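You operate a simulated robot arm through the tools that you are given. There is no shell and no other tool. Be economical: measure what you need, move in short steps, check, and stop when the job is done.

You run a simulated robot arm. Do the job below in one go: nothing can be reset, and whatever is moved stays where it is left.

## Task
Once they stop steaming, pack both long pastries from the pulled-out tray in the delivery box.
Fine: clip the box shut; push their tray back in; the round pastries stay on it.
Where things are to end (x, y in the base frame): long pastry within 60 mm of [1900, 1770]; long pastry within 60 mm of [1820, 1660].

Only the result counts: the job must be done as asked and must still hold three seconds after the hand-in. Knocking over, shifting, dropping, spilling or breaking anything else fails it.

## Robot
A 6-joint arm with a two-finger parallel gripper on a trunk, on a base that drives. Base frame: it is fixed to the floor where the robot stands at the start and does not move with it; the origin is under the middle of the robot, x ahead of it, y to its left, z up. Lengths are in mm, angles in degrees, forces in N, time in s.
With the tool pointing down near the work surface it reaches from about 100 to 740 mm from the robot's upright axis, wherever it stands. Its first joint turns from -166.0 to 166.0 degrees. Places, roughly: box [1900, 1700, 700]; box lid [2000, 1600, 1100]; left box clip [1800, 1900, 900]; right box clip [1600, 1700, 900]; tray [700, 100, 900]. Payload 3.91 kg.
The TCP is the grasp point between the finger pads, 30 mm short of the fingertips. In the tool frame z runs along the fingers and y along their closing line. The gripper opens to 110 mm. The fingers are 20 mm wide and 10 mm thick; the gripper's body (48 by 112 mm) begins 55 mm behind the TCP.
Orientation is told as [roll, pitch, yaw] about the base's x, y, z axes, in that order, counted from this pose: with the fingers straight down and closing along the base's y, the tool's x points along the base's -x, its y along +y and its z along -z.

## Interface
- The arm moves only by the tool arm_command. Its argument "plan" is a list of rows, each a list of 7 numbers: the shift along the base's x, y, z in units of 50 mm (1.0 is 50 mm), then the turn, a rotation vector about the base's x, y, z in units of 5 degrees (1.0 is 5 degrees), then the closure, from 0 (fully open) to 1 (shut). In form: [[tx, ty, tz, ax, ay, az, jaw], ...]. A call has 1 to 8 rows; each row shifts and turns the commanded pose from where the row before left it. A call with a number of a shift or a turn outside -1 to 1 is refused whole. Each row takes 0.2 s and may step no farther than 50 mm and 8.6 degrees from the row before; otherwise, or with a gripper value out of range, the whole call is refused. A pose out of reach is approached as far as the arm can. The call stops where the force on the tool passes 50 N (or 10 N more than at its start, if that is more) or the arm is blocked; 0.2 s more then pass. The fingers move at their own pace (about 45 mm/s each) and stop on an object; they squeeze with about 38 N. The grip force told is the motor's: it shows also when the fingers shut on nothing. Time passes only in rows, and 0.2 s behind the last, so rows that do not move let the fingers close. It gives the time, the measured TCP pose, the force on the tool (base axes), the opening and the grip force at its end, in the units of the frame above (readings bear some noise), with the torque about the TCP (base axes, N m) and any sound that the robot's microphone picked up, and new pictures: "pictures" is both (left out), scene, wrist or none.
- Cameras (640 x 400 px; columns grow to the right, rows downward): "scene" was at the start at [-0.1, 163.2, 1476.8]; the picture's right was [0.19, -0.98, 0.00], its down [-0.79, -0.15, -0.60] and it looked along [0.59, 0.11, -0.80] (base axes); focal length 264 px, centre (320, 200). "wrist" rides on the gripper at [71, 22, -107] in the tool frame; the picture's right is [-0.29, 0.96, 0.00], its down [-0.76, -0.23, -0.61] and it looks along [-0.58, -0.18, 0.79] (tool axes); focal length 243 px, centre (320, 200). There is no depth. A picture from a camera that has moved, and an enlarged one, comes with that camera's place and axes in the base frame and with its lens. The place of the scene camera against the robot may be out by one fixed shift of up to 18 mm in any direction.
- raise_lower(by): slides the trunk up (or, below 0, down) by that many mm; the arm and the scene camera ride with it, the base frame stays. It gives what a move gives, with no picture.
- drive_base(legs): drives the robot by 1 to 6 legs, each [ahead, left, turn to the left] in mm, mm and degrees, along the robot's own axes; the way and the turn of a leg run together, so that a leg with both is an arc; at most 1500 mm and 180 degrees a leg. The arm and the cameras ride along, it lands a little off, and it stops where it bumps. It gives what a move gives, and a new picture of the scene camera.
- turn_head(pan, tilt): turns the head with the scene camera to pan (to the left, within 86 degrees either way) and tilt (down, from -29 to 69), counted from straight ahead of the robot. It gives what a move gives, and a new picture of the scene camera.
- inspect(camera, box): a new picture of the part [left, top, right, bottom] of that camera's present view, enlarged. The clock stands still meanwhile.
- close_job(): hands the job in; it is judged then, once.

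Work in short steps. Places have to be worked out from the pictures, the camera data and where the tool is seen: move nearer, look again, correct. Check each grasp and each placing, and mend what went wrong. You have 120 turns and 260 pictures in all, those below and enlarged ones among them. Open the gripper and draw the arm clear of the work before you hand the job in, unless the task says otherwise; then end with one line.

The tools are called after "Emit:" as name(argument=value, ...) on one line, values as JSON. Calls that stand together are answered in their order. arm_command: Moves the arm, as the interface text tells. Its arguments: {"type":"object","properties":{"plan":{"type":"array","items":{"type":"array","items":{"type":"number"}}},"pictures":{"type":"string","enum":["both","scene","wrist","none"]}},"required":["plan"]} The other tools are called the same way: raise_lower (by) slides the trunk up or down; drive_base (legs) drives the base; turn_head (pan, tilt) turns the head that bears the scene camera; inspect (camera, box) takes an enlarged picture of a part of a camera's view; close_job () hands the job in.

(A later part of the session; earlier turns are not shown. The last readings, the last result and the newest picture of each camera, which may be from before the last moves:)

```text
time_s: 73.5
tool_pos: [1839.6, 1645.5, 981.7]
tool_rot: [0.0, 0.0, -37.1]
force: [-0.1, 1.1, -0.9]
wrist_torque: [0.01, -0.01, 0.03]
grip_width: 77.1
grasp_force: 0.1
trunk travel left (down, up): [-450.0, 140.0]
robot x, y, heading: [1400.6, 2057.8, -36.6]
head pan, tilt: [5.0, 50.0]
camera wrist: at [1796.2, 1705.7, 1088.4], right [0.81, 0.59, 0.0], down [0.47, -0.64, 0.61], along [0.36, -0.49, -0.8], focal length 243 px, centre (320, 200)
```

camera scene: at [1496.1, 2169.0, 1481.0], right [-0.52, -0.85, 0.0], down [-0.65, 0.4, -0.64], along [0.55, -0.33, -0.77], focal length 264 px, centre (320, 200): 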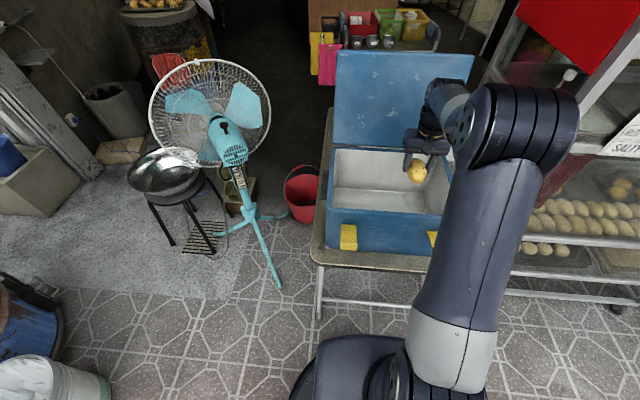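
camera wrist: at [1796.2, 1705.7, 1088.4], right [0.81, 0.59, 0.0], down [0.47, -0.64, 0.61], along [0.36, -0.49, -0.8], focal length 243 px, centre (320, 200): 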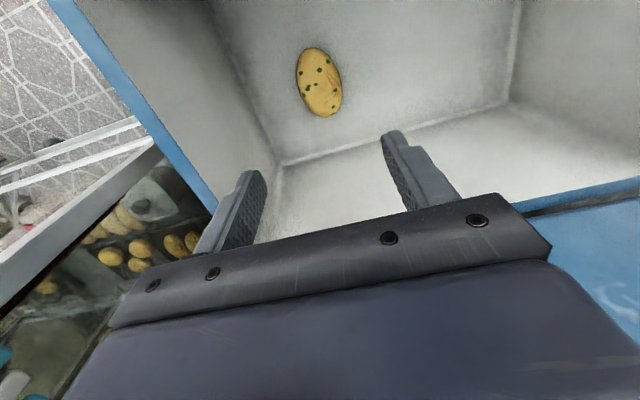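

A lies at about (1840, 1645), within tolerance. I raise and retract the arm, then drive back for B.

Emit:
arm_command(plan=[[0, 0, 1, 0, 0, 0, 0.2], [0, 0, 1, 0, 0, 0, 0.2], [0, 0, 1, 0, 0, 0, 0.2], [-0.6, 0.7, 0.2, 0, 0, 0, 0.2], [-0.65, 0.7, 0, 0, 0, 0, 0.2], [-0.65, 0.7, 0, 0, 0, 0, 0.2], [-0.65, 0.7, 0, 0, 0, 0, 0.2], [-0.65, 0.7, 0, 0, 0, 0, 0.2]], pictures="none")

Emit:
arm_command(plan=[[-0.65, 0.7, 0, 0, 0, 0, 0], [-0.65, 0.7, 0, 0, 0, 0, 0]], pictures="scene")

Emit:
inspect(camera="scene", box=[300, 40, 500, 280])

Emit:
inspect(camera="wrist", box=[0, 0, 640, 400])

```text
time_s: 75.3
tool_pos: [1680.9, 1820.8, 1140.9]
tool_rot: [0.0, 0.2, -37.2]
force: [0.2, -0.9, 0.0]
wrist_torque: [0.03, 0.03, -0.01]
grip_width: 88.2
grasp_force: 0.1
trunk travel left (down, up): [-450.0, 140.0]
robot x, y, heading: [1403.7, 2054.3, -36.3]
head pan, tilt: [5.0, 50.0]
```

```text
time_s: 75.9
tool_pos: [1614.3, 1891.6, 1140.6]
tool_rot: [0.0, 0.1, -37.0]
force: [0.6, -0.2, -0.3]
wrist_torque: [-0.02, 0.01, 0.0]
grip_width: 109.9
grasp_force: 0.2
trunk travel left (down, up): [-450.0, 140.0]
robot x, y, heading: [1400.0, 2053.7, -36.1]
head pan, tilt: [5.0, 50.0]
camera scene: at [1495.8, 2169.3, 1480.9], right [-0.52, -0.85, 0.0], down [-0.65, 0.4, -0.64], along [0.55, -0.33, -0.77], focal length 264 px, centre (320, 200)
```

scene: 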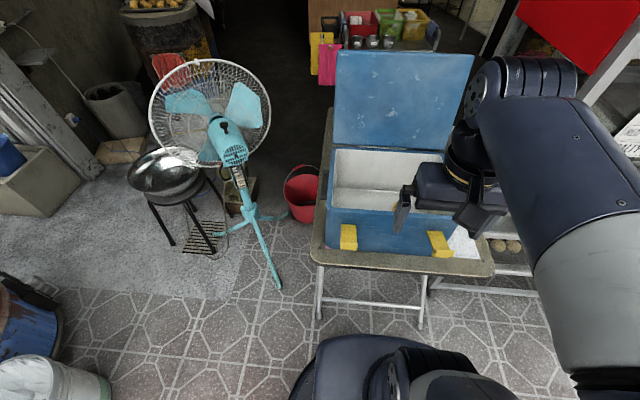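

```text
1.67 times, centred on (400, 160) of scene
camera zoom: at [1495.8, 2169.3, 1480.9], right [-0.52, -0.85, 0.0], down [-0.65, 0.4, -0.64], along [0.55, -0.33, -0.77], focal length 440 px, centre (187, 267)
```

zoom: 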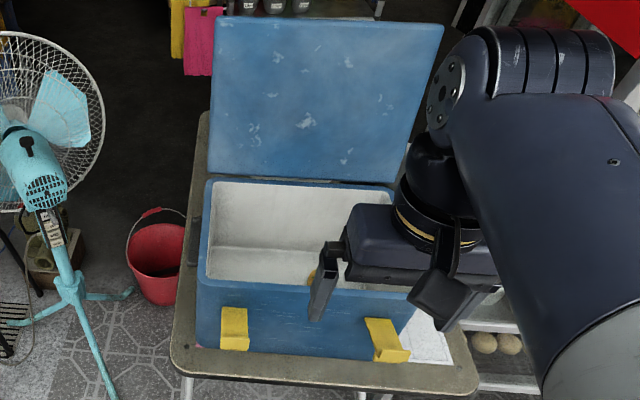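

```text
1.00 times, centred on (320, 200) of wrist (not enlarged: the box is as wide or as high as the picture)
camera zoom: at [1569.8, 1951.3, 1246.7], right [0.81, 0.59, 0.0], down [0.47, -0.64, 0.61], along [0.36, -0.49, -0.79], focal length 243 px, centre (320, 200)
```

zoom: 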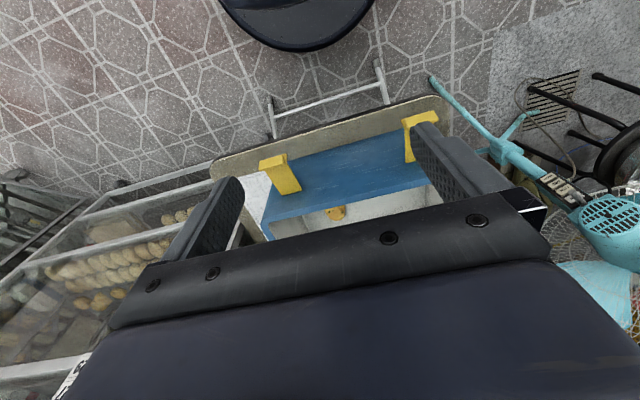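

The clips stick out from the front face; I'll deal with them later. Now I drive back for B.

Emit:
drive_base(legs=[[0, 0, 36.2], [-630, -240, 0], [-760, -800, 0], [0, -980, 0]])

Emit:
turn_head(pan=15, tilt=50)

```text
time_s: 91.3
tool_pos: [273.7, 31.8, 1141.3]
tool_rot: [0.0, 0.1, -1.4]
force: [-0.6, -0.1, -0.7]
wrist_torque: [-0.02, 0.0, 0.0]
grip_width: 109.9
grasp_force: 0.1
trunk travel left (down, up): [-450.0, 140.0]
robot x, y, heading: [3.9, 40.3, -0.8]
head pan, tilt: [5.0, 50.0]
camera scene: at [10.0, 195.5, 1480.9], right [0.07, -1.0, 0.0], down [-0.76, -0.06, -0.64], along [0.64, 0.05, -0.77], focal length 264 px, centre (320, 200)
```

scene: 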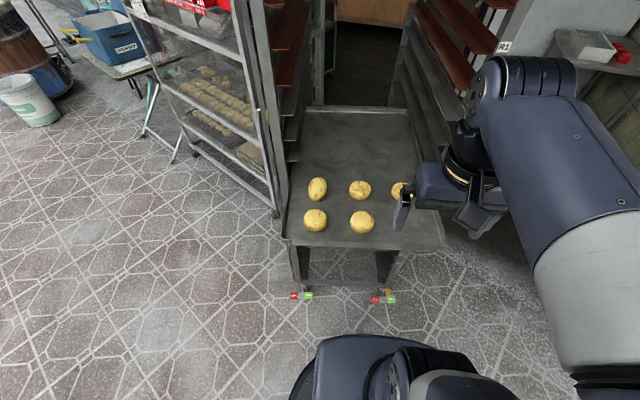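

```text
time_s: 92.0
tool_pos: [273.3, 31.8, 1139.6]
tool_rot: [-0.1, 0.1, -1.4]
force: [0.1, 0.1, -0.4]
wrist_torque: [0.03, 0.02, -0.03]
grip_width: 110.0
grasp_force: 0.0
trunk travel left (down, up): [-450.0, 140.0]
robot x, y, heading: [6.1, 37.4, -0.4]
head pan, tilt: [15.0, 50.0]
camera scene: at [7.9, 208.7, 1480.9], right [0.25, -0.97, 0.0], down [-0.74, -0.19, -0.64], along [0.62, 0.16, -0.77], focal length 264 px, centre (320, 200)
```

scene: 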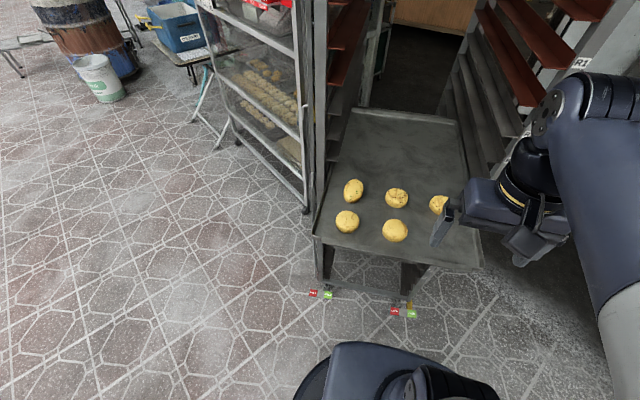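

B is at about (525, 243), close to the rack's left rails. I inspect the clearance there and move the tool nearer for a wrist view.

Emit:
inspect(camera="scene", box=[290, 60, 450, 260])

Emit:
arm_command(plan=[[0.6, 0.7, 0, 0, 0, 0, 0.1], [0.6, 0.7, 0, 0, 0, 0, 0.1], [0.6, 0.7, 0, 0, 0, 0, 0.1], [0.6, 0.7, 0, 0, 0, 0, 0.1], [0.3, 0.5, 0, 0, 0, 0, 0.1]], pictures="both")

```text
2.00 times, centred on (370, 160) of scene
camera zoom: at [7.9, 208.7, 1480.9], right [0.25, -0.97, 0.0], down [-0.74, -0.19, -0.64], along [0.62, 0.16, -0.77], focal length 528 px, centre (220, 280)
```

zoom: 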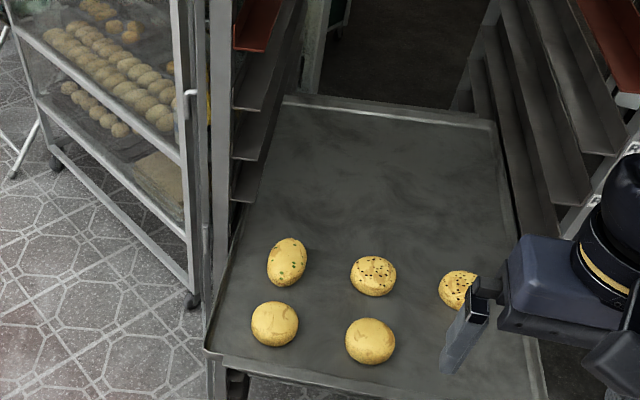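

```text
time_s: 93.2
tool_pos: [408.2, 197.3, 1139.5]
tool_rot: [-0.1, 0.1, -1.5]
force: [-0.1, -0.2, -1.0]
wrist_torque: [0.0, 0.04, 0.01]
grip_width: 99.0
grasp_force: 0.2
trunk travel left (down, up): [-450.0, 140.0]
robot x, y, heading: [3.3, 38.1, -0.4]
head pan, tilt: [15.0, 50.0]
camera scene: at [8.1, 208.9, 1480.9], right [0.25, -0.97, 0.0], down [-0.74, -0.19, -0.64], along [0.62, 0.16, -0.77], focal length 264 px, centre (320, 200)
camera wrist: at [336.8, 221.2, 1246.2], right [0.31, 0.95, 0.0], down [0.75, -0.25, 0.61], along [0.58, -0.19, -0.79], focal length 243 px, centre (320, 200)
```

scene: 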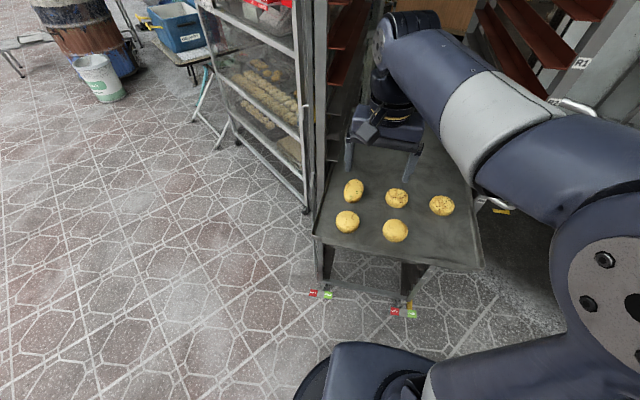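
wrist: 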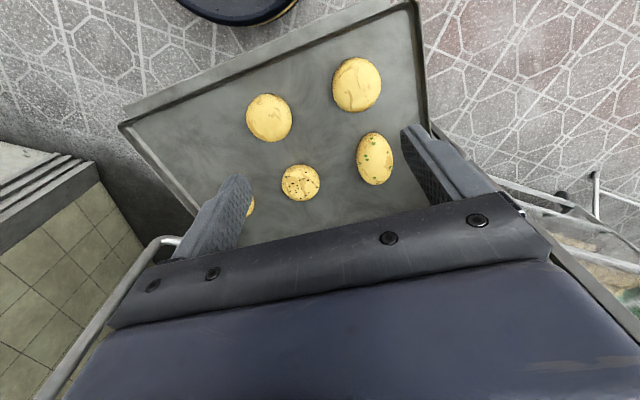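

The rails above the tray reach in to about y≈297, so the 112 mm gripper body needs a tool centre at y≤230. The left finger will then draw B toward the middle as it closes. I move in partway and re-measure.

Emit:
arm_command(plan=[[0.3, 0.15, -0.9, 0, 0, -0.9, 0.13], [0.3, 0.1, -0.9, 0, 0, -0.9, 0.13], [0.6, 0.1, 0, 0, 0, 0, 0.13], [0.6, 0.1, 0, 0, 0, 0, 0.13]], pictures="both")

Emit:
inspect(camera="wrist", box=[180, 40, 500, 240])

Emit:
inspect(camera="scene", box=[290, 80, 450, 240])

```text
time_s: 94.2
tool_pos: [499.0, 217.9, 1050.1]
tool_rot: [0.0, 0.1, -10.4]
force: [-0.2, -0.3, 0.6]
wrist_torque: [0.0, 0.0, 0.03]
grip_width: 95.8
grasp_force: 0.1
trunk travel left (down, up): [-450.0, 140.0]
robot x, y, heading: [5.8, 39.2, -0.5]
head pan, tilt: [15.0, 50.0]
camera scene: at [7.9, 208.7, 1480.9], right [0.25, -0.97, 0.0], down [-0.74, -0.19, -0.64], along [0.62, 0.16, -0.77], focal length 264 px, centre (320, 200)
camera wrist: at [431.7, 252.9, 1156.0], right [0.46, 0.89, 0.0], down [0.71, -0.37, 0.61], along [0.54, -0.28, -0.79], focal length 243 px, centre (320, 200)
```

scene: 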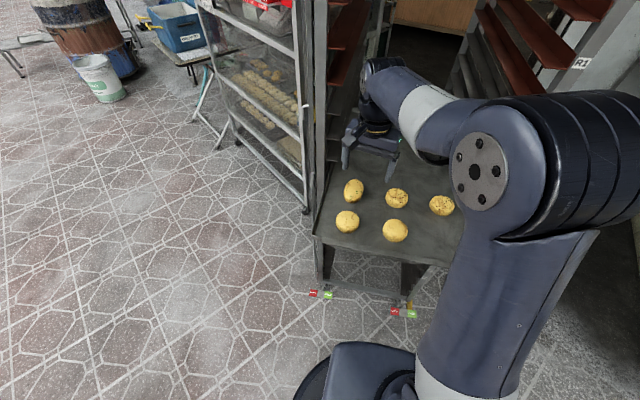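
wrist: 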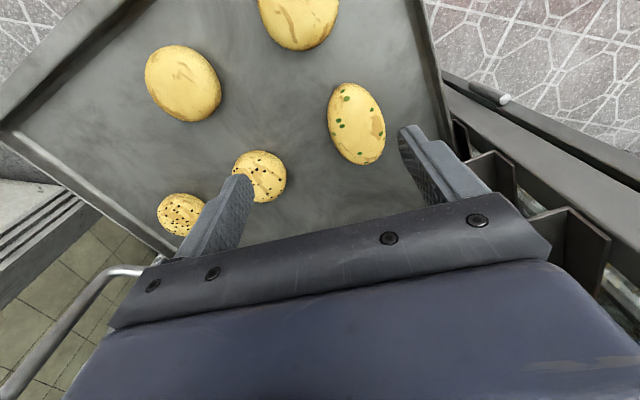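

```text
2.00 times, centred on (340, 140) of wrist
camera zoom: at [431.7, 252.9, 1156.0], right [0.46, 0.89, 0.0], down [0.71, -0.37, 0.61], along [0.54, -0.28, -0.79], focal length 485 px, centre (280, 320)
```

zoom: 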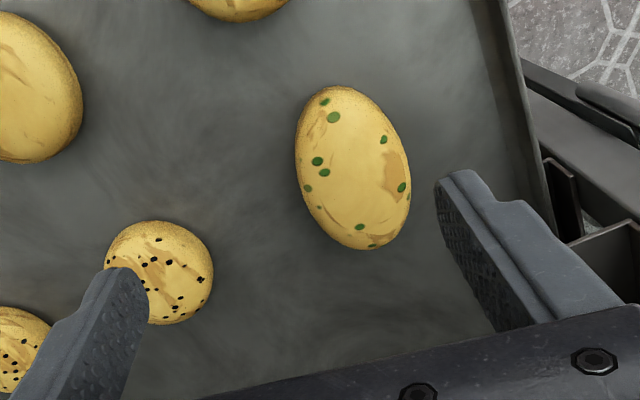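

```text
2.50 times, centred on (370, 160) of scene
camera zoom: at [7.9, 208.7, 1480.9], right [0.25, -0.97, 0.0], down [-0.74, -0.19, -0.64], along [0.62, 0.16, -0.77], focal length 660 px, centre (195, 300)
```

zoom: 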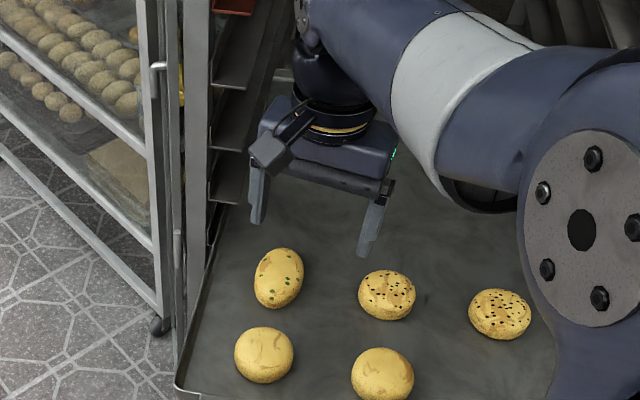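

B is at (529, 245) with yaw about -10°. Rails at y≈290–300 mean I should centre the tool at y≈223, opened wide, and descend to just above the tray.

Emit:
arm_command(plan=[[0.6, 0.1, -0.6, 0, 0, 0, 0.02], [0, 0, -0.9, 0, 0, 0, 0.02], [0, 0, -0.5, 0, 0, 0, 0.02]], pictures="both")

Emit:
inspect(camera="scene", box=[310, 120, 450, 240])

```text
time_s: 95.0
tool_pos: [528.4, 223.3, 950.7]
tool_rot: [0.0, 0.0, -10.5]
force: [1.0, -0.4, -0.4]
wrist_torque: [0.04, 0.0, 0.0]
grip_width: 107.6
grasp_force: 0.0
trunk travel left (down, up): [-450.0, 140.0]
robot x, y, heading: [6.1, 39.5, -0.9]
head pan, tilt: [15.0, 50.0]
camera scene: at [7.9, 208.7, 1481.0], right [0.25, -0.97, 0.0], down [-0.74, -0.19, -0.64], along [0.62, 0.16, -0.77], focal length 264 px, centre (320, 200)
camera wrist: at [462.4, 258.1, 1056.9], right [0.46, 0.89, 0.0], down [0.71, -0.36, 0.61], along [0.54, -0.28, -0.79], focal length 243 px, centre (320, 200)
```

scene: 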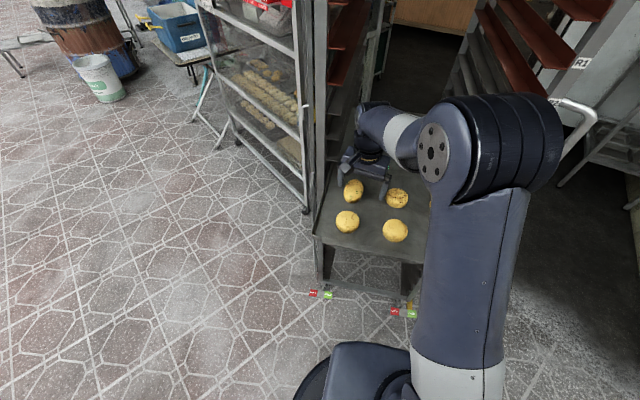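
wrist: 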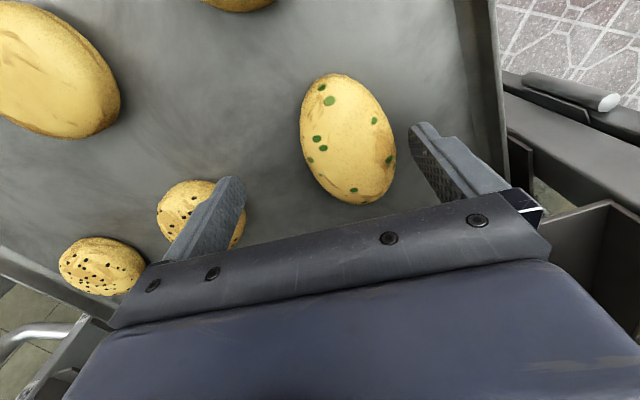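

```text
3.33 times, centred on (380, 180) of scene
camera zoom: at [7.9, 208.7, 1481.0], right [0.25, -0.97, 0.0], down [-0.74, -0.19, -0.64], along [0.62, 0.16, -0.77], focal length 880 px, centre (120, 267)
```

zoom: 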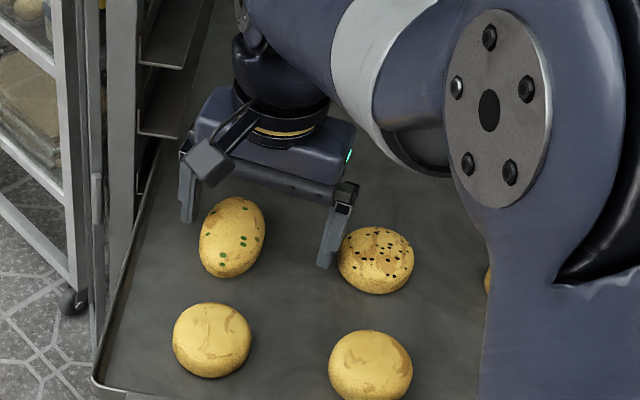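

The fingers straddle B with clearance from the round pastry. I descend to 922 and close slowly.

Emit:
arm_command(plan=[[0, 0, -0.4, 0, 0, 0, 0.02], [0, 0, -0.17, 0, 0, 0, 0.02]], pictures="none")

Emit:
arm_command(plan=[[0, 0, 0, 0, 0, 0, 0.4], [0, 0, 0, 0, 0, 0, 0.6], [0, 0, 0, 0, 0, 0, 0.8], [0, 0, 0, 0, 0, 0, 1], [0, 0, 0, 0, 0, 0, 1]], pictures="wrist")

```text
time_s: 95.6
tool_pos: [530.0, 224.3, 934.5]
tool_rot: [0.7, -0.7, -10.4]
force: [-10.2, -4.3, 21.5]
wrist_torque: [1.0, -0.12, 0.54]
grip_width: 104.7
grasp_force: 0.0
trunk travel left (down, up): [-450.0, 140.0]
robot x, y, heading: [2.3, 39.1, -0.7]
head pan, tilt: [15.0, 50.0]
stopped in row 2: the force on the tool passed its limit at 62 N (the readings are from after the stop); the commanded pose is now the measured one
```

```text
time_s: 96.8
tool_pos: [529.8, 227.1, 933.6]
tool_rot: [0.7, -0.8, -10.5]
force: [-4.8, 17.4, 36.9]
wrist_torque: [1.41, -0.32, 0.46]
grip_width: 52.2
grasp_force: 32.6
trunk travel left (down, up): [-450.0, 140.0]
robot x, y, heading: [1.5, 40.6, -0.7]
head pan, tilt: [15.0, 50.0]
camera wrist: at [461.1, 260.8, 1040.2], right [0.46, 0.89, 0.02], down [0.7, -0.37, 0.62], along [0.55, -0.27, -0.79], focal length 243 px, centre (320, 200)
```

wrist: 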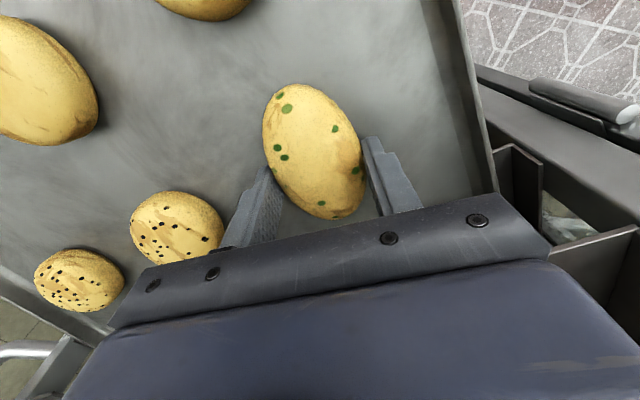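

The descent stopped early at z≈934, probably because the body's left side touched a rail. I have B lightly between the fingers, so I ease up and drag it about 18 mm away from the rail before regripping lower.

Emit:
arm_command(plan=[[0, 0, 0.06, 0, 0, 0, 1], [0, -0.18, 0, -0.1, 0.1, 0, 1], [0, -0.18, 0, 0, 0, 0, 1]], pictures="both")

Emit:
inspect(camera="scene", box=[310, 120, 450, 240])

```text
time_s: 97.6
tool_pos: [530.3, 207.2, 934.7]
tool_rot: [-0.2, -0.1, -10.5]
force: [-3.3, 14.4, 23.5]
wrist_torque: [1.17, -0.26, 0.36]
grip_width: 51.5
grasp_force: 38.1
trunk travel left (down, up): [-450.0, 140.0]
robot x, y, heading: [3.5, 42.0, -0.5]
head pan, tilt: [15.0, 50.0]
camera scene: at [5.8, 209.8, 1480.8], right [0.25, -0.97, 0.0], down [-0.74, -0.19, -0.64], along [0.62, 0.16, -0.77], focal length 264 px, centre (320, 200)
camera wrist: at [462.7, 243.0, 1041.2], right [0.46, 0.89, 0.0], down [0.7, -0.36, 0.61], along [0.54, -0.28, -0.79], focal length 243 px, centre (320, 200)
```

scene: 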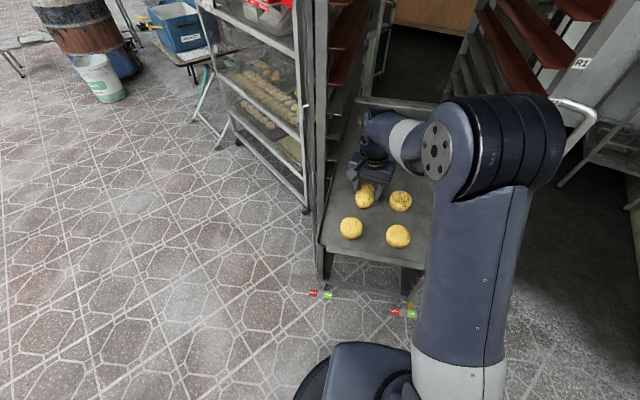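
wrist: 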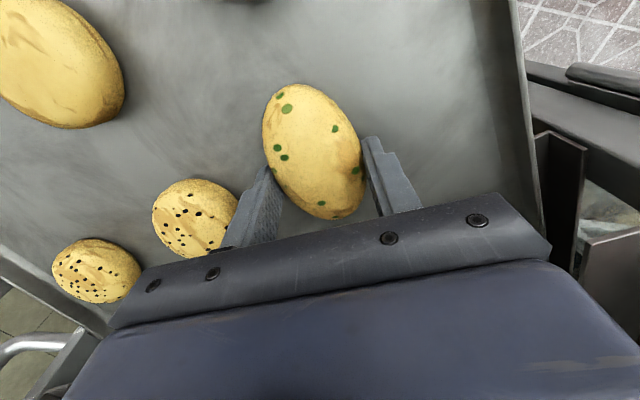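

```text
3.33 times, centred on (380, 180) of scene
camera zoom: at [5.8, 209.8, 1480.8], right [0.25, -0.97, 0.0], down [-0.74, -0.19, -0.64], along [0.62, 0.16, -0.77], focal length 880 px, centre (120, 267)
```

zoom: 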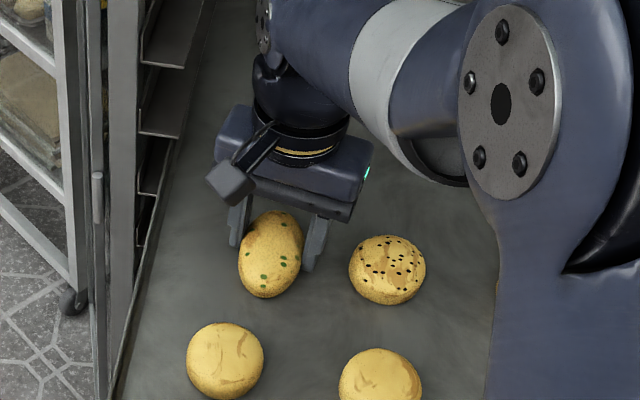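

B was pressed onto the tray, and the tray itself shifted about 12 mm with the drag, though the pastries stayed on it. I unload, open a little and look before regripping lower.

Emit:
arm_command(plan=[[0, 0, 0.1, 0, 0, 0, 0.27], [0, 0, 0, 0, 0, 0, 0.27], [0, 0, 0, 0, 0, 0, 0.27]], pictures="both")

Emit:
inspect(camera="wrist", box=[180, 40, 500, 240])

```text
time_s: 98.4
tool_pos: [531.3, 207.4, 939.5]
tool_rot: [-0.2, 0.1, -10.4]
force: [-0.7, -2.2, 2.5]
wrist_torque: [0.06, -0.02, 0.02]
grip_width: 79.3
grasp_force: 0.0
trunk travel left (down, up): [-450.0, 140.0]
robot x, y, heading: [4.9, 39.1, -0.6]
head pan, tilt: [15.0, 50.0]
camera scene: at [7.7, 208.3, 1480.8], right [0.25, -0.97, 0.0], down [-0.74, -0.19, -0.64], along [0.62, 0.16, -0.77], focal length 264 px, centre (320, 200)
camera wrist: at [463.9, 242.1, 1045.5], right [0.46, 0.89, 0.0], down [0.71, -0.36, 0.61], along [0.54, -0.28, -0.79], focal length 243 px, centre (320, 200)
```

scene: 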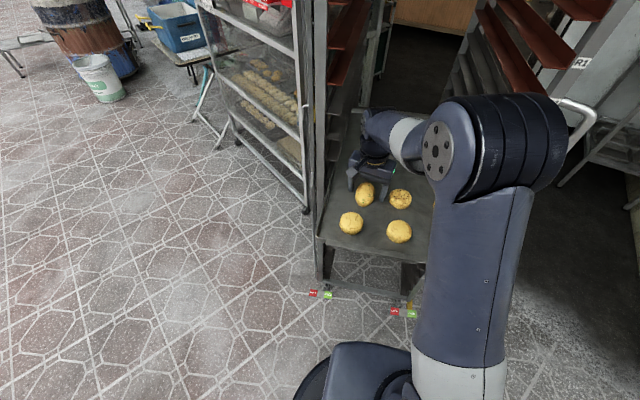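
wrist: 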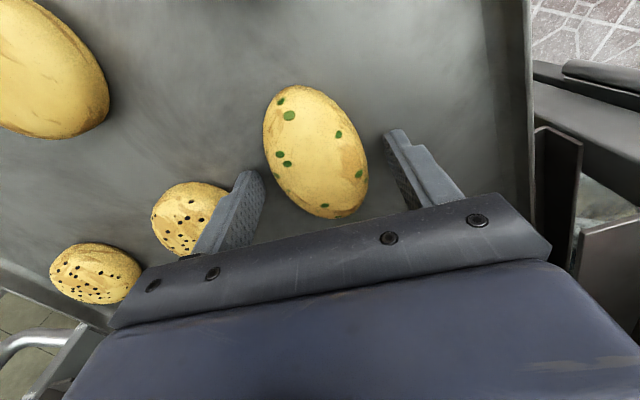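

```text
2.00 times, centred on (340, 140) of wrist
camera zoom: at [463.9, 242.1, 1045.5], right [0.46, 0.89, 0.0], down [0.71, -0.36, 0.61], along [0.54, -0.28, -0.79], focal length 485 px, centre (280, 320)
```

zoom: 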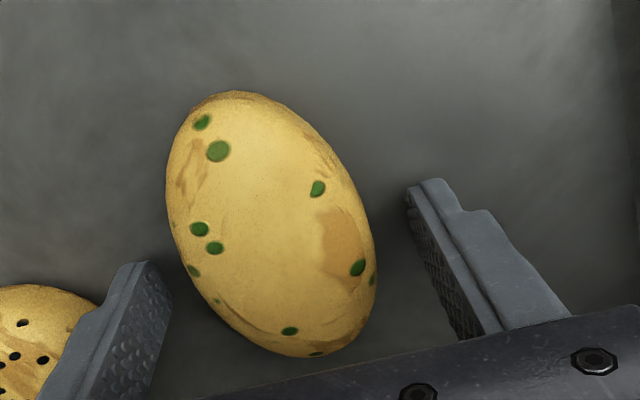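

B is now centred between the fingers at about (525, 208). I descend to 922 and grip.

Emit:
arm_command(plan=[[-0.1, 0.02, -0.2, 0, 0, -0.4, 0.27], [0, 0, -0.13, 0, 0, 0, 0.27]], pictures="none")

Emit:
arm_command(plan=[[0, 0, 0, 0, 0, 0, 0.6], [0, 0, 0, 0, 0, 0, 1], [0, 0, 0, 0, 0, 0, 1], [0, 0, 0, 0, 0, 0, 1]], pictures="wrist")

```text
time_s: 98.9
tool_pos: [528.7, 210.7, 934.9]
tool_rot: [0.7, -1.3, -12.5]
force: [-12.8, -3.8, 21.8]
wrist_torque: [0.77, -0.07, 0.46]
grip_width: 76.9
grasp_force: 0.0
trunk travel left (down, up): [-450.0, 140.0]
robot x, y, heading: [4.8, 41.1, -0.7]
head pan, tilt: [15.0, 50.0]
stopped in row 2: the force on the tool passed its limit at 56 N (the readings are from after the stop); the commanded pose is now the measured one
```

```text
time_s: 99.9
tool_pos: [530.5, 212.2, 934.9]
tool_rot: [0.8, -1.2, -12.6]
force: [-1.0, 17.4, 35.4]
wrist_torque: [1.39, -0.62, 0.33]
grip_width: 51.9
grasp_force: 38.2
trunk travel left (down, up): [-450.0, 140.0]
robot x, y, heading: [2.7, 40.4, -0.7]
head pan, tilt: [15.0, 50.0]
camera wrist: at [461.8, 248.3, 1039.6], right [0.49, 0.87, 0.02], down [0.68, -0.39, 0.62], along [0.55, -0.29, -0.78], focal length 243 px, centre (320, 200)
```

wrist: 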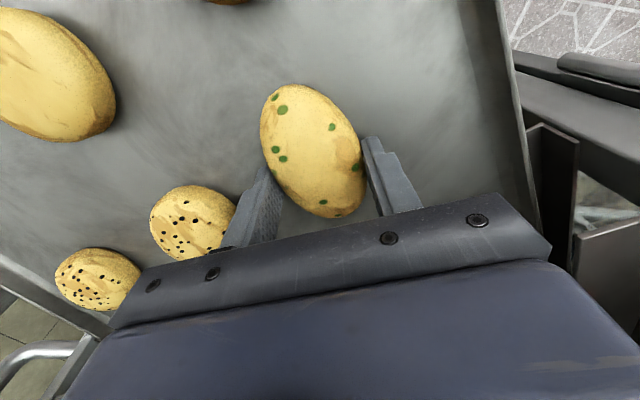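

The left fingertip touches the tray at z≈905 here, so the tray slopes up and this grip is already as deep as it can go. I lift gently.

Emit:
arm_command(plan=[[0, 0, 0.15, -0.1, 0.2, 0, 1], [0, 0, 0.15, 0, 0, 0, 1], [0, 0, 0.2, 0, 0, 0, 1], [0, 0, 0.3, 0, 0, 0, 1]], pictures="both")

```text
time_s: 100.9
tool_pos: [529.3, 210.2, 971.0]
tool_rot: [-0.2, -0.1, -12.5]
force: [-1.1, -0.3, -0.5]
wrist_torque: [0.0, -0.03, 0.01]
grip_width: 51.7
grasp_force: 38.1
trunk travel left (down, up): [-450.0, 140.0]
robot x, y, heading: [4.1, 39.3, -0.8]
head pan, tilt: [15.0, 50.0]
camera scene: at [8.0, 208.6, 1480.8], right [0.25, -0.97, 0.0], down [-0.74, -0.19, -0.64], along [0.62, 0.16, -0.77], focal length 264 px, centre (320, 200)
camera wrist: at [464.2, 247.5, 1077.9], right [0.49, 0.87, 0.0], down [0.69, -0.39, 0.61], along [0.53, -0.3, -0.79], focal length 243 px, centre (320, 200)
```

scene: 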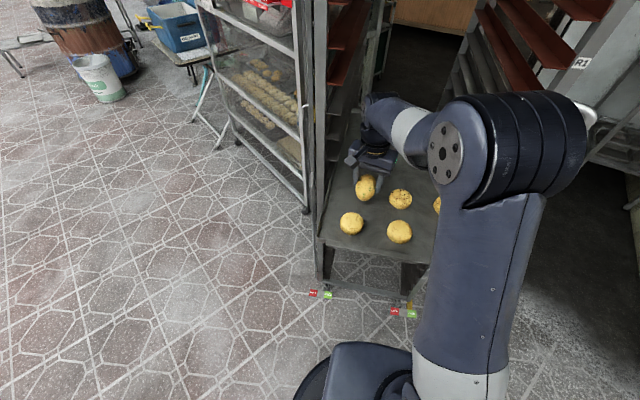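
wrist: 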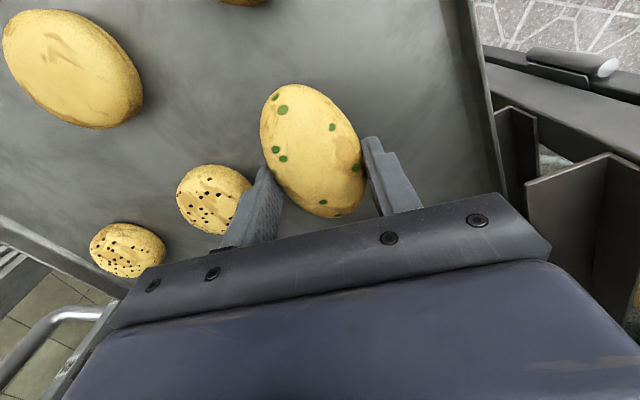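

B is held. I lift it further and retract out of the rack.

Emit:
arm_command(plan=[[0, 0, 0.5, 0, 0, 0, 1], [-0.2, 0, 0.6, 0, 0, 0, 1], [-0.4, -0.1, 0.6, 0, 0, 0, 1], [-0.5, -0.4, 0.6, 0, 0, 0, 1], [-0.5, -0.5, 0.5, 0, 0, 0, 1], [-0.6, -0.6, 0.3, 0, 0, 0, 1], [-0.6, -0.6, 0.2, 0, 0, 0, 1], [-0.6, -0.6, 0.2, 0, 0, 0, 1]], pictures="none")

Emit:
arm_command(plan=[[-0.6, -0.4, 0, 0, 0, 0, 1], [-0.6, -0.4, 0, 0, 0, 0, 1], [-0.5, 0, 0, 0, 0, 0, 1]], pictures="both")

```text
time_s: 102.7
tool_pos: [360.1, 69.6, 1149.4]
tool_rot: [0.0, -0.1, -12.5]
force: [0.6, -0.1, -0.6]
wrist_torque: [0.03, -0.05, 0.0]
grip_width: 51.8
grasp_force: 38.1
trunk travel left (down, up): [-450.0, 140.0]
robot x, y, heading: [5.4, 37.9, -0.5]
head pan, tilt: [15.0, 50.0]
```

```text
time_s: 103.5
tool_pos: [274.6, 31.1, 1146.3]
tool_rot: [-0.1, -0.1, -12.7]
force: [1.5, -0.8, -0.8]
wrist_torque: [-0.01, -0.03, 0.02]
grip_width: 51.6
grasp_force: 37.5
trunk travel left (down, up): [-450.0, 140.0]
robot x, y, heading: [3.4, 39.5, -0.7]
head pan, tilt: [15.0, 50.0]
camera scene: at [7.7, 208.6, 1481.0], right [0.25, -0.97, 0.0], down [-0.74, -0.19, -0.64], along [0.62, 0.16, -0.77], focal length 264 px, centre (320, 200)
camera wrist: at [209.2, 67.6, 1253.4], right [0.49, 0.87, 0.0], down [0.69, -0.39, 0.61], along [0.53, -0.3, -0.79], focal length 243 px, centre (320, 200)
```

scene: 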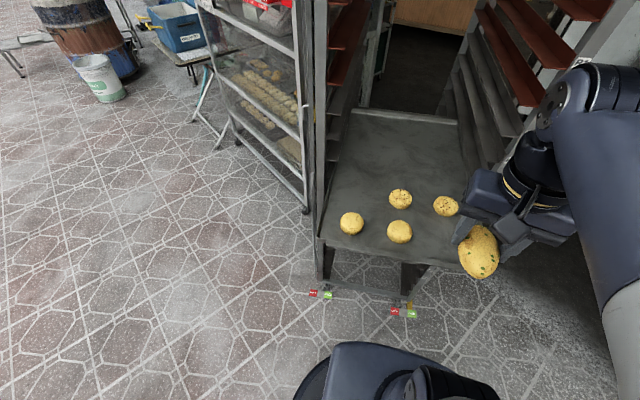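
wrist: 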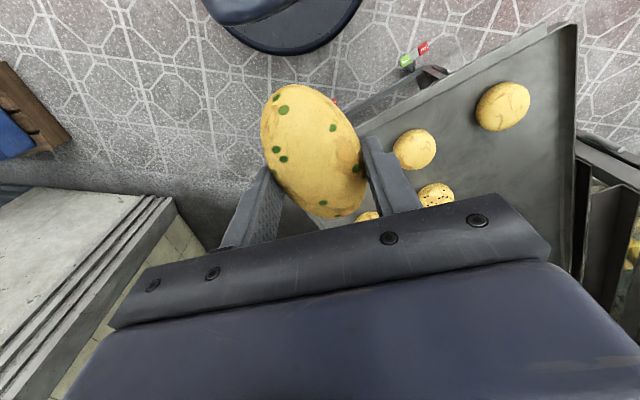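

B is secure and the round pastries are still on the tray. I drive to the box, stopping slightly closer this time.

Emit:
drive_base(legs=[[0, 980, 0], [780, 800, 0], [626, 224, 0], [0, 0, -36.5]])

Emit:
turn_head(pan=5, tilt=50)

```text
time_s: 119.0
tool_pos: [1634.8, 1884.8, 1147.8]
tool_rot: [-0.2, -0.1, -48.3]
force: [0.6, 0.2, -1.1]
wrist_torque: [0.04, 0.03, 0.01]
grip_width: 51.9
grasp_force: 37.6
trunk travel left (down, up): [-450.0, 140.0]
robot x, y, heading: [1417.4, 2050.6, -36.5]
head pan, tilt: [15.0, 50.0]
camera scene: at [1520.1, 2178.1, 1480.9], right [-0.37, -0.93, 0.0], down [-0.71, 0.28, -0.64], along [0.6, -0.24, -0.77], focal length 264 px, centre (320, 200)
```

scene: 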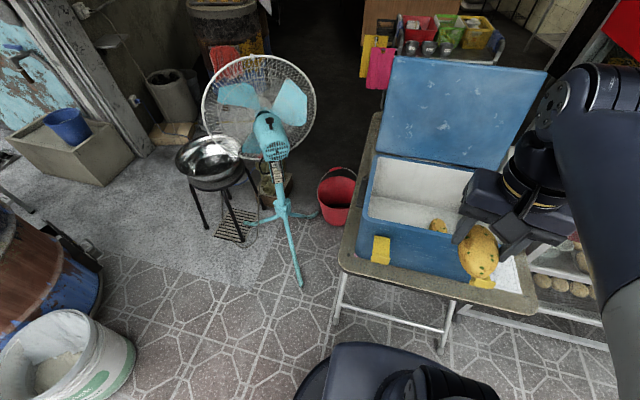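

```text
time_s: 119.7
tool_pos: [1633.6, 1884.2, 1147.0]
tool_rot: [-0.2, -0.2, -48.3]
force: [0.1, 1.3, -0.5]
wrist_torque: [-0.01, -0.02, 0.0]
grip_width: 51.7
grasp_force: 38.0
trunk travel left (down, up): [-450.0, 140.0]
robot x, y, heading: [1418.4, 2050.2, -36.7]
head pan, tilt: [5.0, 50.0]
camera scene: at [1514.1, 2166.1, 1480.9], right [-0.52, -0.85, 0.0], down [-0.65, 0.4, -0.64], along [0.55, -0.34, -0.77], focal length 264 px, centre (320, 200)
```

scene: 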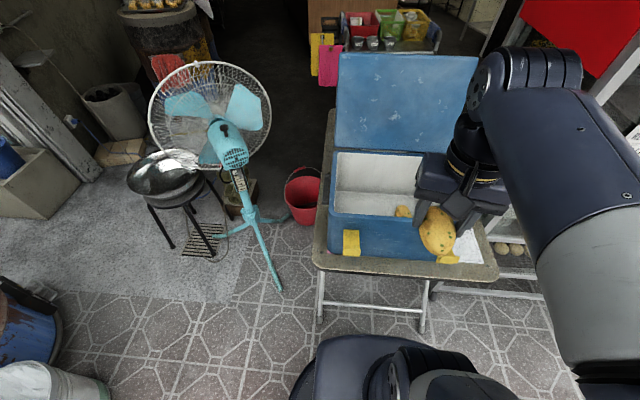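

I move B over the left target, aiming for (1910, 1762) and turning the yaw to -37°.

Emit:
arm_command(plan=[[0.6, -0.27, 0, 0, 0, 0.5, 1], [0.8, -0.35, 0, 0, 0, 0.6, 1], [0.8, -0.35, 0, 0, 0, 0.6, 1], [0.8, -0.35, 0, 0, 0, 0.6, 1], [0.8, -0.35, 0, 0, 0, 0, 1], [0.8, -0.35, 0, 0, 0, 0, 1], [0.8, -0.35, 0, 0, 0, 0, 1], [0.12, -0.07, 0, 0, 0, 0, 1]], pictures="both")

```text
time_s: 121.5
tool_pos: [1909.7, 1763.0, 1147.7]
tool_rot: [-0.2, 0.0, -36.8]
force: [-1.1, 0.1, -1.0]
wrist_torque: [0.0, 0.06, -0.01]
grip_width: 51.2
grasp_force: 38.0
trunk travel left (down, up): [-450.0, 140.0]
robot x, y, heading: [1415.4, 2052.2, -36.5]
head pan, tilt: [5.0, 50.0]
camera scene: at [1514.5, 2165.9, 1480.9], right [-0.52, -0.85, 0.0], down [-0.65, 0.4, -0.64], along [0.55, -0.34, -0.77], focal length 264 px, centre (320, 200)
camera wrist: at [1865.0, 1823.7, 1253.5], right [0.81, 0.59, 0.0], down [0.47, -0.64, 0.61], along [0.36, -0.49, -0.79], focal length 243 px, centre (320, 200)
```

scene: 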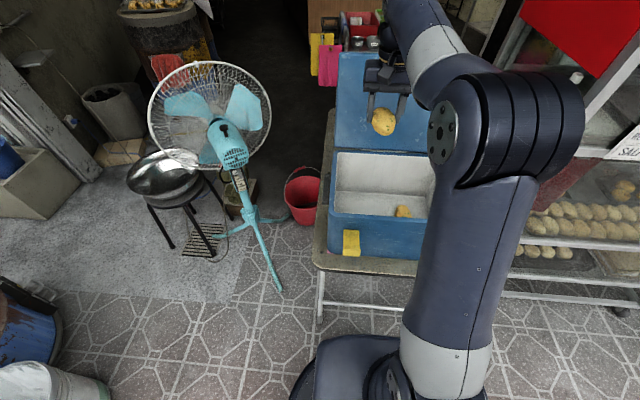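
wrist: 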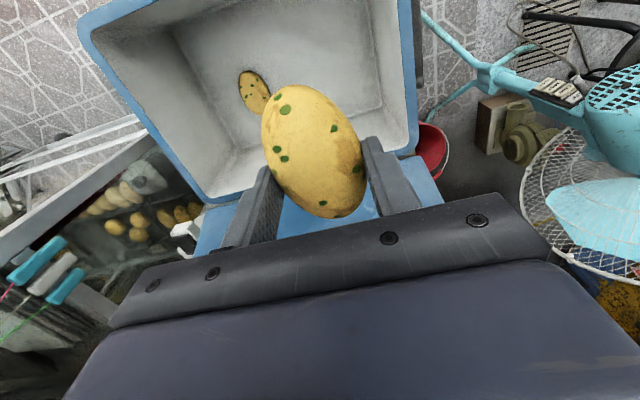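

There is clearance on all sides, so I descend into the box.

Emit:
arm_command(plan=[[0, 0, -0.9, 0, 0, 0, 1], [0, 0, -0.9, 0, 0, 0, 1], [0, 0, -0.9, 0, 0, 0, 1], [0, 0, -0.9, 0, 0, 0, 1], [0, 0, -0.9, 0, 0, 0, 1], [0, 0, -0.9, 0, 0, 0, 1], [0, 0, -0.9, 0, 0, 0, 1], [0, 0, -0.4, 0, 0, 0, 1]], pictures="wrist")

Emit:
arm_command(plan=[[0, 0, -0.25, 0, 0, 0, 1], [0, 0, -0.2, 0, 0, 0, 1]], pictures="none")

Emit:
arm_command(plan=[[0, 0, -0.13, 0, 0, 0, 1]], pictures="wrist")

```text
time_s: 123.3
tool_pos: [1908.7, 1763.3, 812.5]
tool_rot: [-0.2, -0.1, -36.8]
force: [-0.9, -0.5, -0.3]
wrist_torque: [0.0, 0.0, 0.01]
grip_width: 51.5
grasp_force: 37.7
trunk travel left (down, up): [-450.0, 140.0]
robot x, y, heading: [1421.1, 2055.8, -36.6]
head pan, tilt: [5.0, 50.0]
camera wrist: at [1864.9, 1823.3, 917.8], right [0.81, 0.59, 0.0], down [0.47, -0.64, 0.61], along [0.36, -0.49, -0.79], focal length 243 px, centre (320, 200)
```

wrist: 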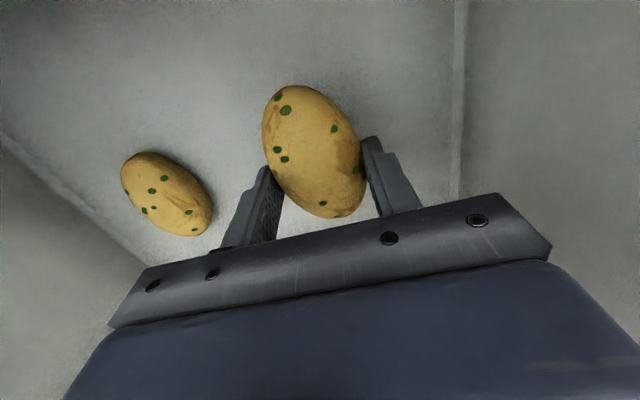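

```text
time_s: 123.9
tool_pos: [1909.5, 1763.4, 789.4]
tool_rot: [-0.3, -0.1, -36.8]
force: [-0.3, -0.1, -0.7]
wrist_torque: [0.02, 0.02, 0.01]
grip_width: 51.6
grasp_force: 38.1
trunk travel left (down, up): [-450.0, 140.0]
robot x, y, heading: [1420.3, 2050.6, -36.4]
head pan, tilt: [5.0, 50.0]
```

```text
time_s: 124.3
tool_pos: [1908.3, 1762.6, 783.0]
tool_rot: [-0.2, -0.1, -36.8]
force: [-0.3, -0.6, -0.7]
wrist_torque: [-0.03, 0.03, -0.01]
grip_width: 51.6
grasp_force: 37.5
trunk travel left (down, up): [-450.0, 140.0]
robot x, y, heading: [1418.2, 2053.6, -36.6]
head pan, tilt: [5.0, 50.0]
camera wrist: at [1864.5, 1823.6, 888.9], right [0.81, 0.59, 0.0], down [0.47, -0.64, 0.61], along [0.36, -0.49, -0.79], focal length 243 px, centre (320, 200)
```

wrist: 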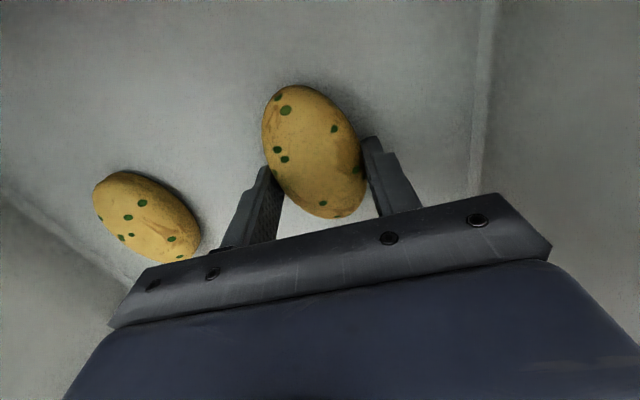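

A sits clear to the right. I take the last few millimetres and release.

Emit:
arm_command(plan=[[0, 0, -0.12, 0, 0, 0, 1]], pictures="none")

Emit:
arm_command(plan=[[0, 0, 0, 0, 0, 0, 0.3], [0, 0, 0, 0, 0, 0, 0.3], [0, 0, 0, 0, 0, 0, 0.3], [0, 0, 0.5, 0, 0, 0, 0.3], [0, 0, 0.9, 0, 0, 0, 0.3], [0, 0, 0.9, 0, 0, 0, 0.3], [0, 0, 0.9, 0, 0, 0, 0.3], [0, 0, 0.9, 0, 0, 0, 0.3]], pictures="wrist")

```text
time_s: 124.7
tool_pos: [1909.7, 1764.1, 778.9]
tool_rot: [-0.1, -0.2, -36.9]
force: [-2.6, -0.3, 18.9]
wrist_torque: [0.42, 0.79, 0.1]
grip_width: 51.3
grasp_force: 38.4
trunk travel left (down, up): [-450.0, 140.0]
robot x, y, heading: [1417.6, 2050.8, -36.4]
head pan, tilt: [5.0, 50.0]
```

```text
time_s: 126.5
tool_pos: [1910.0, 1763.2, 984.1]
tool_rot: [-0.3, 0.0, -36.8]
force: [-0.8, 0.1, -0.2]
wrist_torque: [0.01, -0.02, 0.02]
grip_width: 76.8
grasp_force: 0.0
trunk travel left (down, up): [-450.0, 140.0]
robot x, y, heading: [1421.1, 2051.3, -36.6]
head pan, tilt: [5.0, 50.0]
camera wrist: at [1865.2, 1824.2, 1089.6], right [0.81, 0.59, 0.0], down [0.47, -0.64, 0.61], along [0.36, -0.49, -0.79], focal length 243 px, centre (320, 200)
```

wrist: 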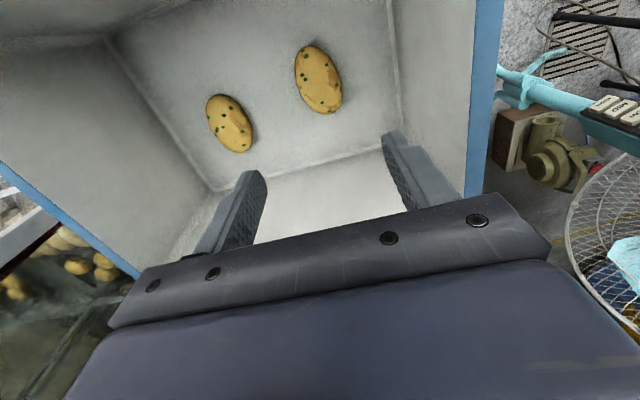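

Both pastries lie in place, B at about (1902, 1771) and A at about (1835, 1657). Next I'll close and clip the box, so I raise and retract the arm and measure the lid from two trunk heights.

Emit:
arm_command(plan=[[0, 0, 1, 0, 0, 0, 0.5], [0, 0, 1, 0, 0, 0, 0.7], [0, 0, 1, 0, 0, 0, 1], [-0.8, 0.35, 0.2, 0, 0, 0, 1], [-0.9, 0.4, 0, 0, 0, 0, 1], [-0.9, 0.4, 0, 0, 0, 0, 1], [-0.9, 0.4, 0, 0, 0, 0, 1], [-0.9, 0.4, 0, 0, 0, 0, 1]], pictures="none")

Emit:
turn_head(pan=-3, tilt=40)

Emit:
inspect(camera="scene", box=[240, 50, 500, 310])

Emit:
raise_lower(by=138)

Emit:
inspect(camera="scene", box=[240, 50, 500, 310])

```text
time_s: 128.3
tool_pos: [1688.7, 1860.0, 1141.1]
tool_rot: [-0.2, -0.1, -36.9]
force: [0.1, 0.1, 0.0]
wrist_torque: [0.01, 0.02, 0.01]
grip_width: 0.3
grasp_force: 37.8
trunk travel left (down, up): [-450.0, 140.0]
robot x, y, heading: [1419.5, 2053.3, -36.5]
head pan, tilt: [5.0, 50.0]
```

```text
time_s: 129.0
tool_pos: [1690.5, 1860.1, 1141.6]
tool_rot: [-0.2, -0.1, -36.9]
force: [0.0, 0.3, 0.8]
wrist_torque: [0.01, 0.0, 0.01]
grip_width: 0.0
grasp_force: 37.6
trunk travel left (down, up): [-450.0, 140.0]
robot x, y, heading: [1416.1, 2054.1, -36.2]
head pan, tilt: [-3.0, 40.0]
camera scene: at [1514.1, 2152.3, 1495.1], right [-0.64, -0.77, 0.0], down [-0.5, 0.41, -0.77], along [0.59, -0.49, -0.64], focal length 264 px, centre (320, 200)
```

scene: 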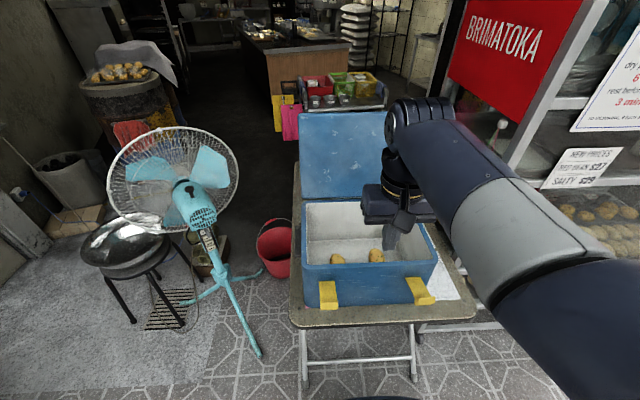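

```text
1.54 times, centred on (370, 180) of scene
camera zoom: at [1514.1, 2152.3, 1495.1], right [-0.64, -0.77, 0.0], down [-0.5, 0.41, -0.77], along [0.59, -0.49, -0.64], focal length 406 px, centre (243, 231)
```

zoom: 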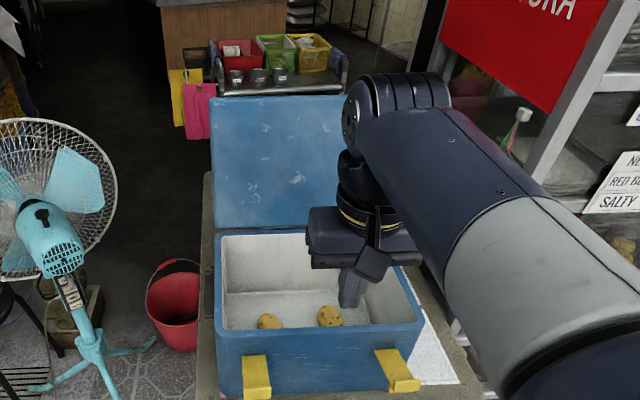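

```text
time_s: 130.7
tool_pos: [1689.5, 1861.4, 1279.7]
tool_rot: [-0.2, -0.1, -36.8]
force: [-0.9, 0.4, -0.1]
wrist_torque: [0.01, 0.01, -0.02]
grip_width: 0.0
grasp_force: 37.6
trunk travel left (down, up): [-588.0, 2.0]
robot x, y, heading: [1415.6, 2052.3, -36.6]
head pan, tilt: [-3.0, 40.0]
```

```text
1.54 times, centred on (370, 180) of scene
camera zoom: at [1514.1, 2152.3, 1633.1], right [-0.64, -0.77, 0.0], down [-0.5, 0.41, -0.77], along [0.59, -0.49, -0.64], focal length 406 px, centre (243, 231)
```

zoom: 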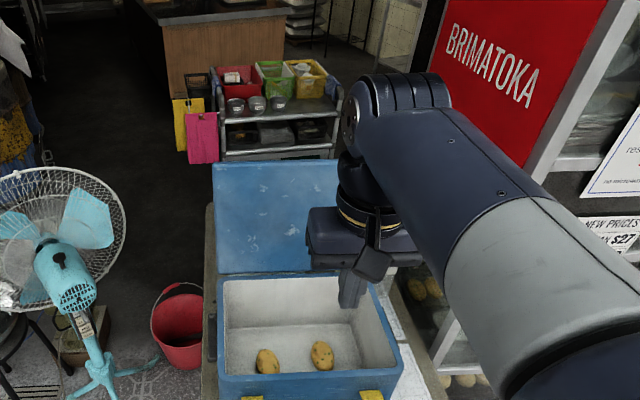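

From two heights the lid's front top edge is at about (2140, 1714, 1190), leaning back 21° with a length of about 284 mm. To reach behind it I must stand closer, so I look down to see how much room the base has before the table legs.

Emit:
turn_head(pan=0, tilt=69)

```text
time_s: 131.6
tool_pos: [1690.8, 1861.5, 1280.0]
tool_rot: [-0.2, 0.0, -36.8]
force: [0.6, 0.7, -1.2]
wrist_torque: [-0.03, 0.03, -0.02]
grip_width: 0.0
grasp_force: 37.9
trunk travel left (down, up): [-588.0, 2.0]
robot x, y, heading: [1419.2, 2052.7, -36.5]
head pan, tilt: [0.0, 68.8]
camera scene: at [1493.4, 2173.0, 1597.0], right [-0.59, -0.8, 0.0], down [-0.75, 0.55, -0.36], along [0.29, -0.22, -0.93], focal length 264 px, centre (320, 200)
```

scene: 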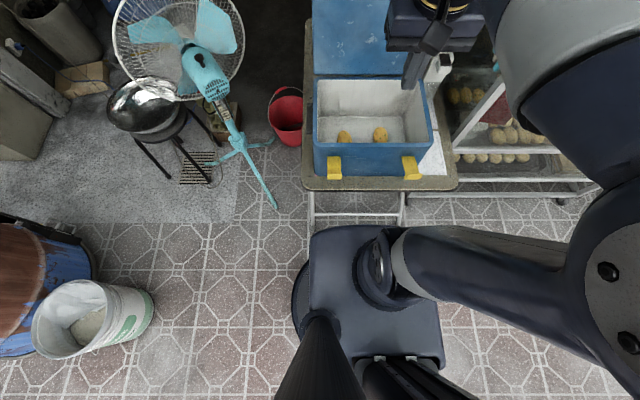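

The base radius comes out near 295 mm, with about 420 mm or more to the table's leg line. I drive 85 mm ahead, keeping the arm high.

Emit:
drive_base(legs=[[85, 0, 0]])

```text
time_s: 132.7
tool_pos: [1757.7, 1810.3, 1280.5]
tool_rot: [-0.2, -0.2, -36.8]
force: [0.4, 0.5, -0.5]
wrist_torque: [0.0, 0.0, 0.0]
grip_width: 0.0
grasp_force: 37.9
trunk travel left (down, up): [-588.0, 2.0]
robot x, y, heading: [1485.7, 2000.4, -36.6]
head pan, tilt: [0.0, 68.8]
camera scene: at [1562.0, 2122.3, 1597.0], right [-0.59, -0.8, 0.0], down [-0.75, 0.55, -0.36], along [0.29, -0.22, -0.93], focal length 264 px, centre (320, 200)
```

scene: 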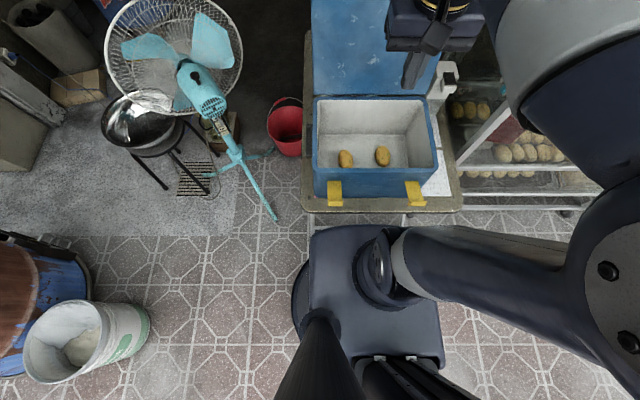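

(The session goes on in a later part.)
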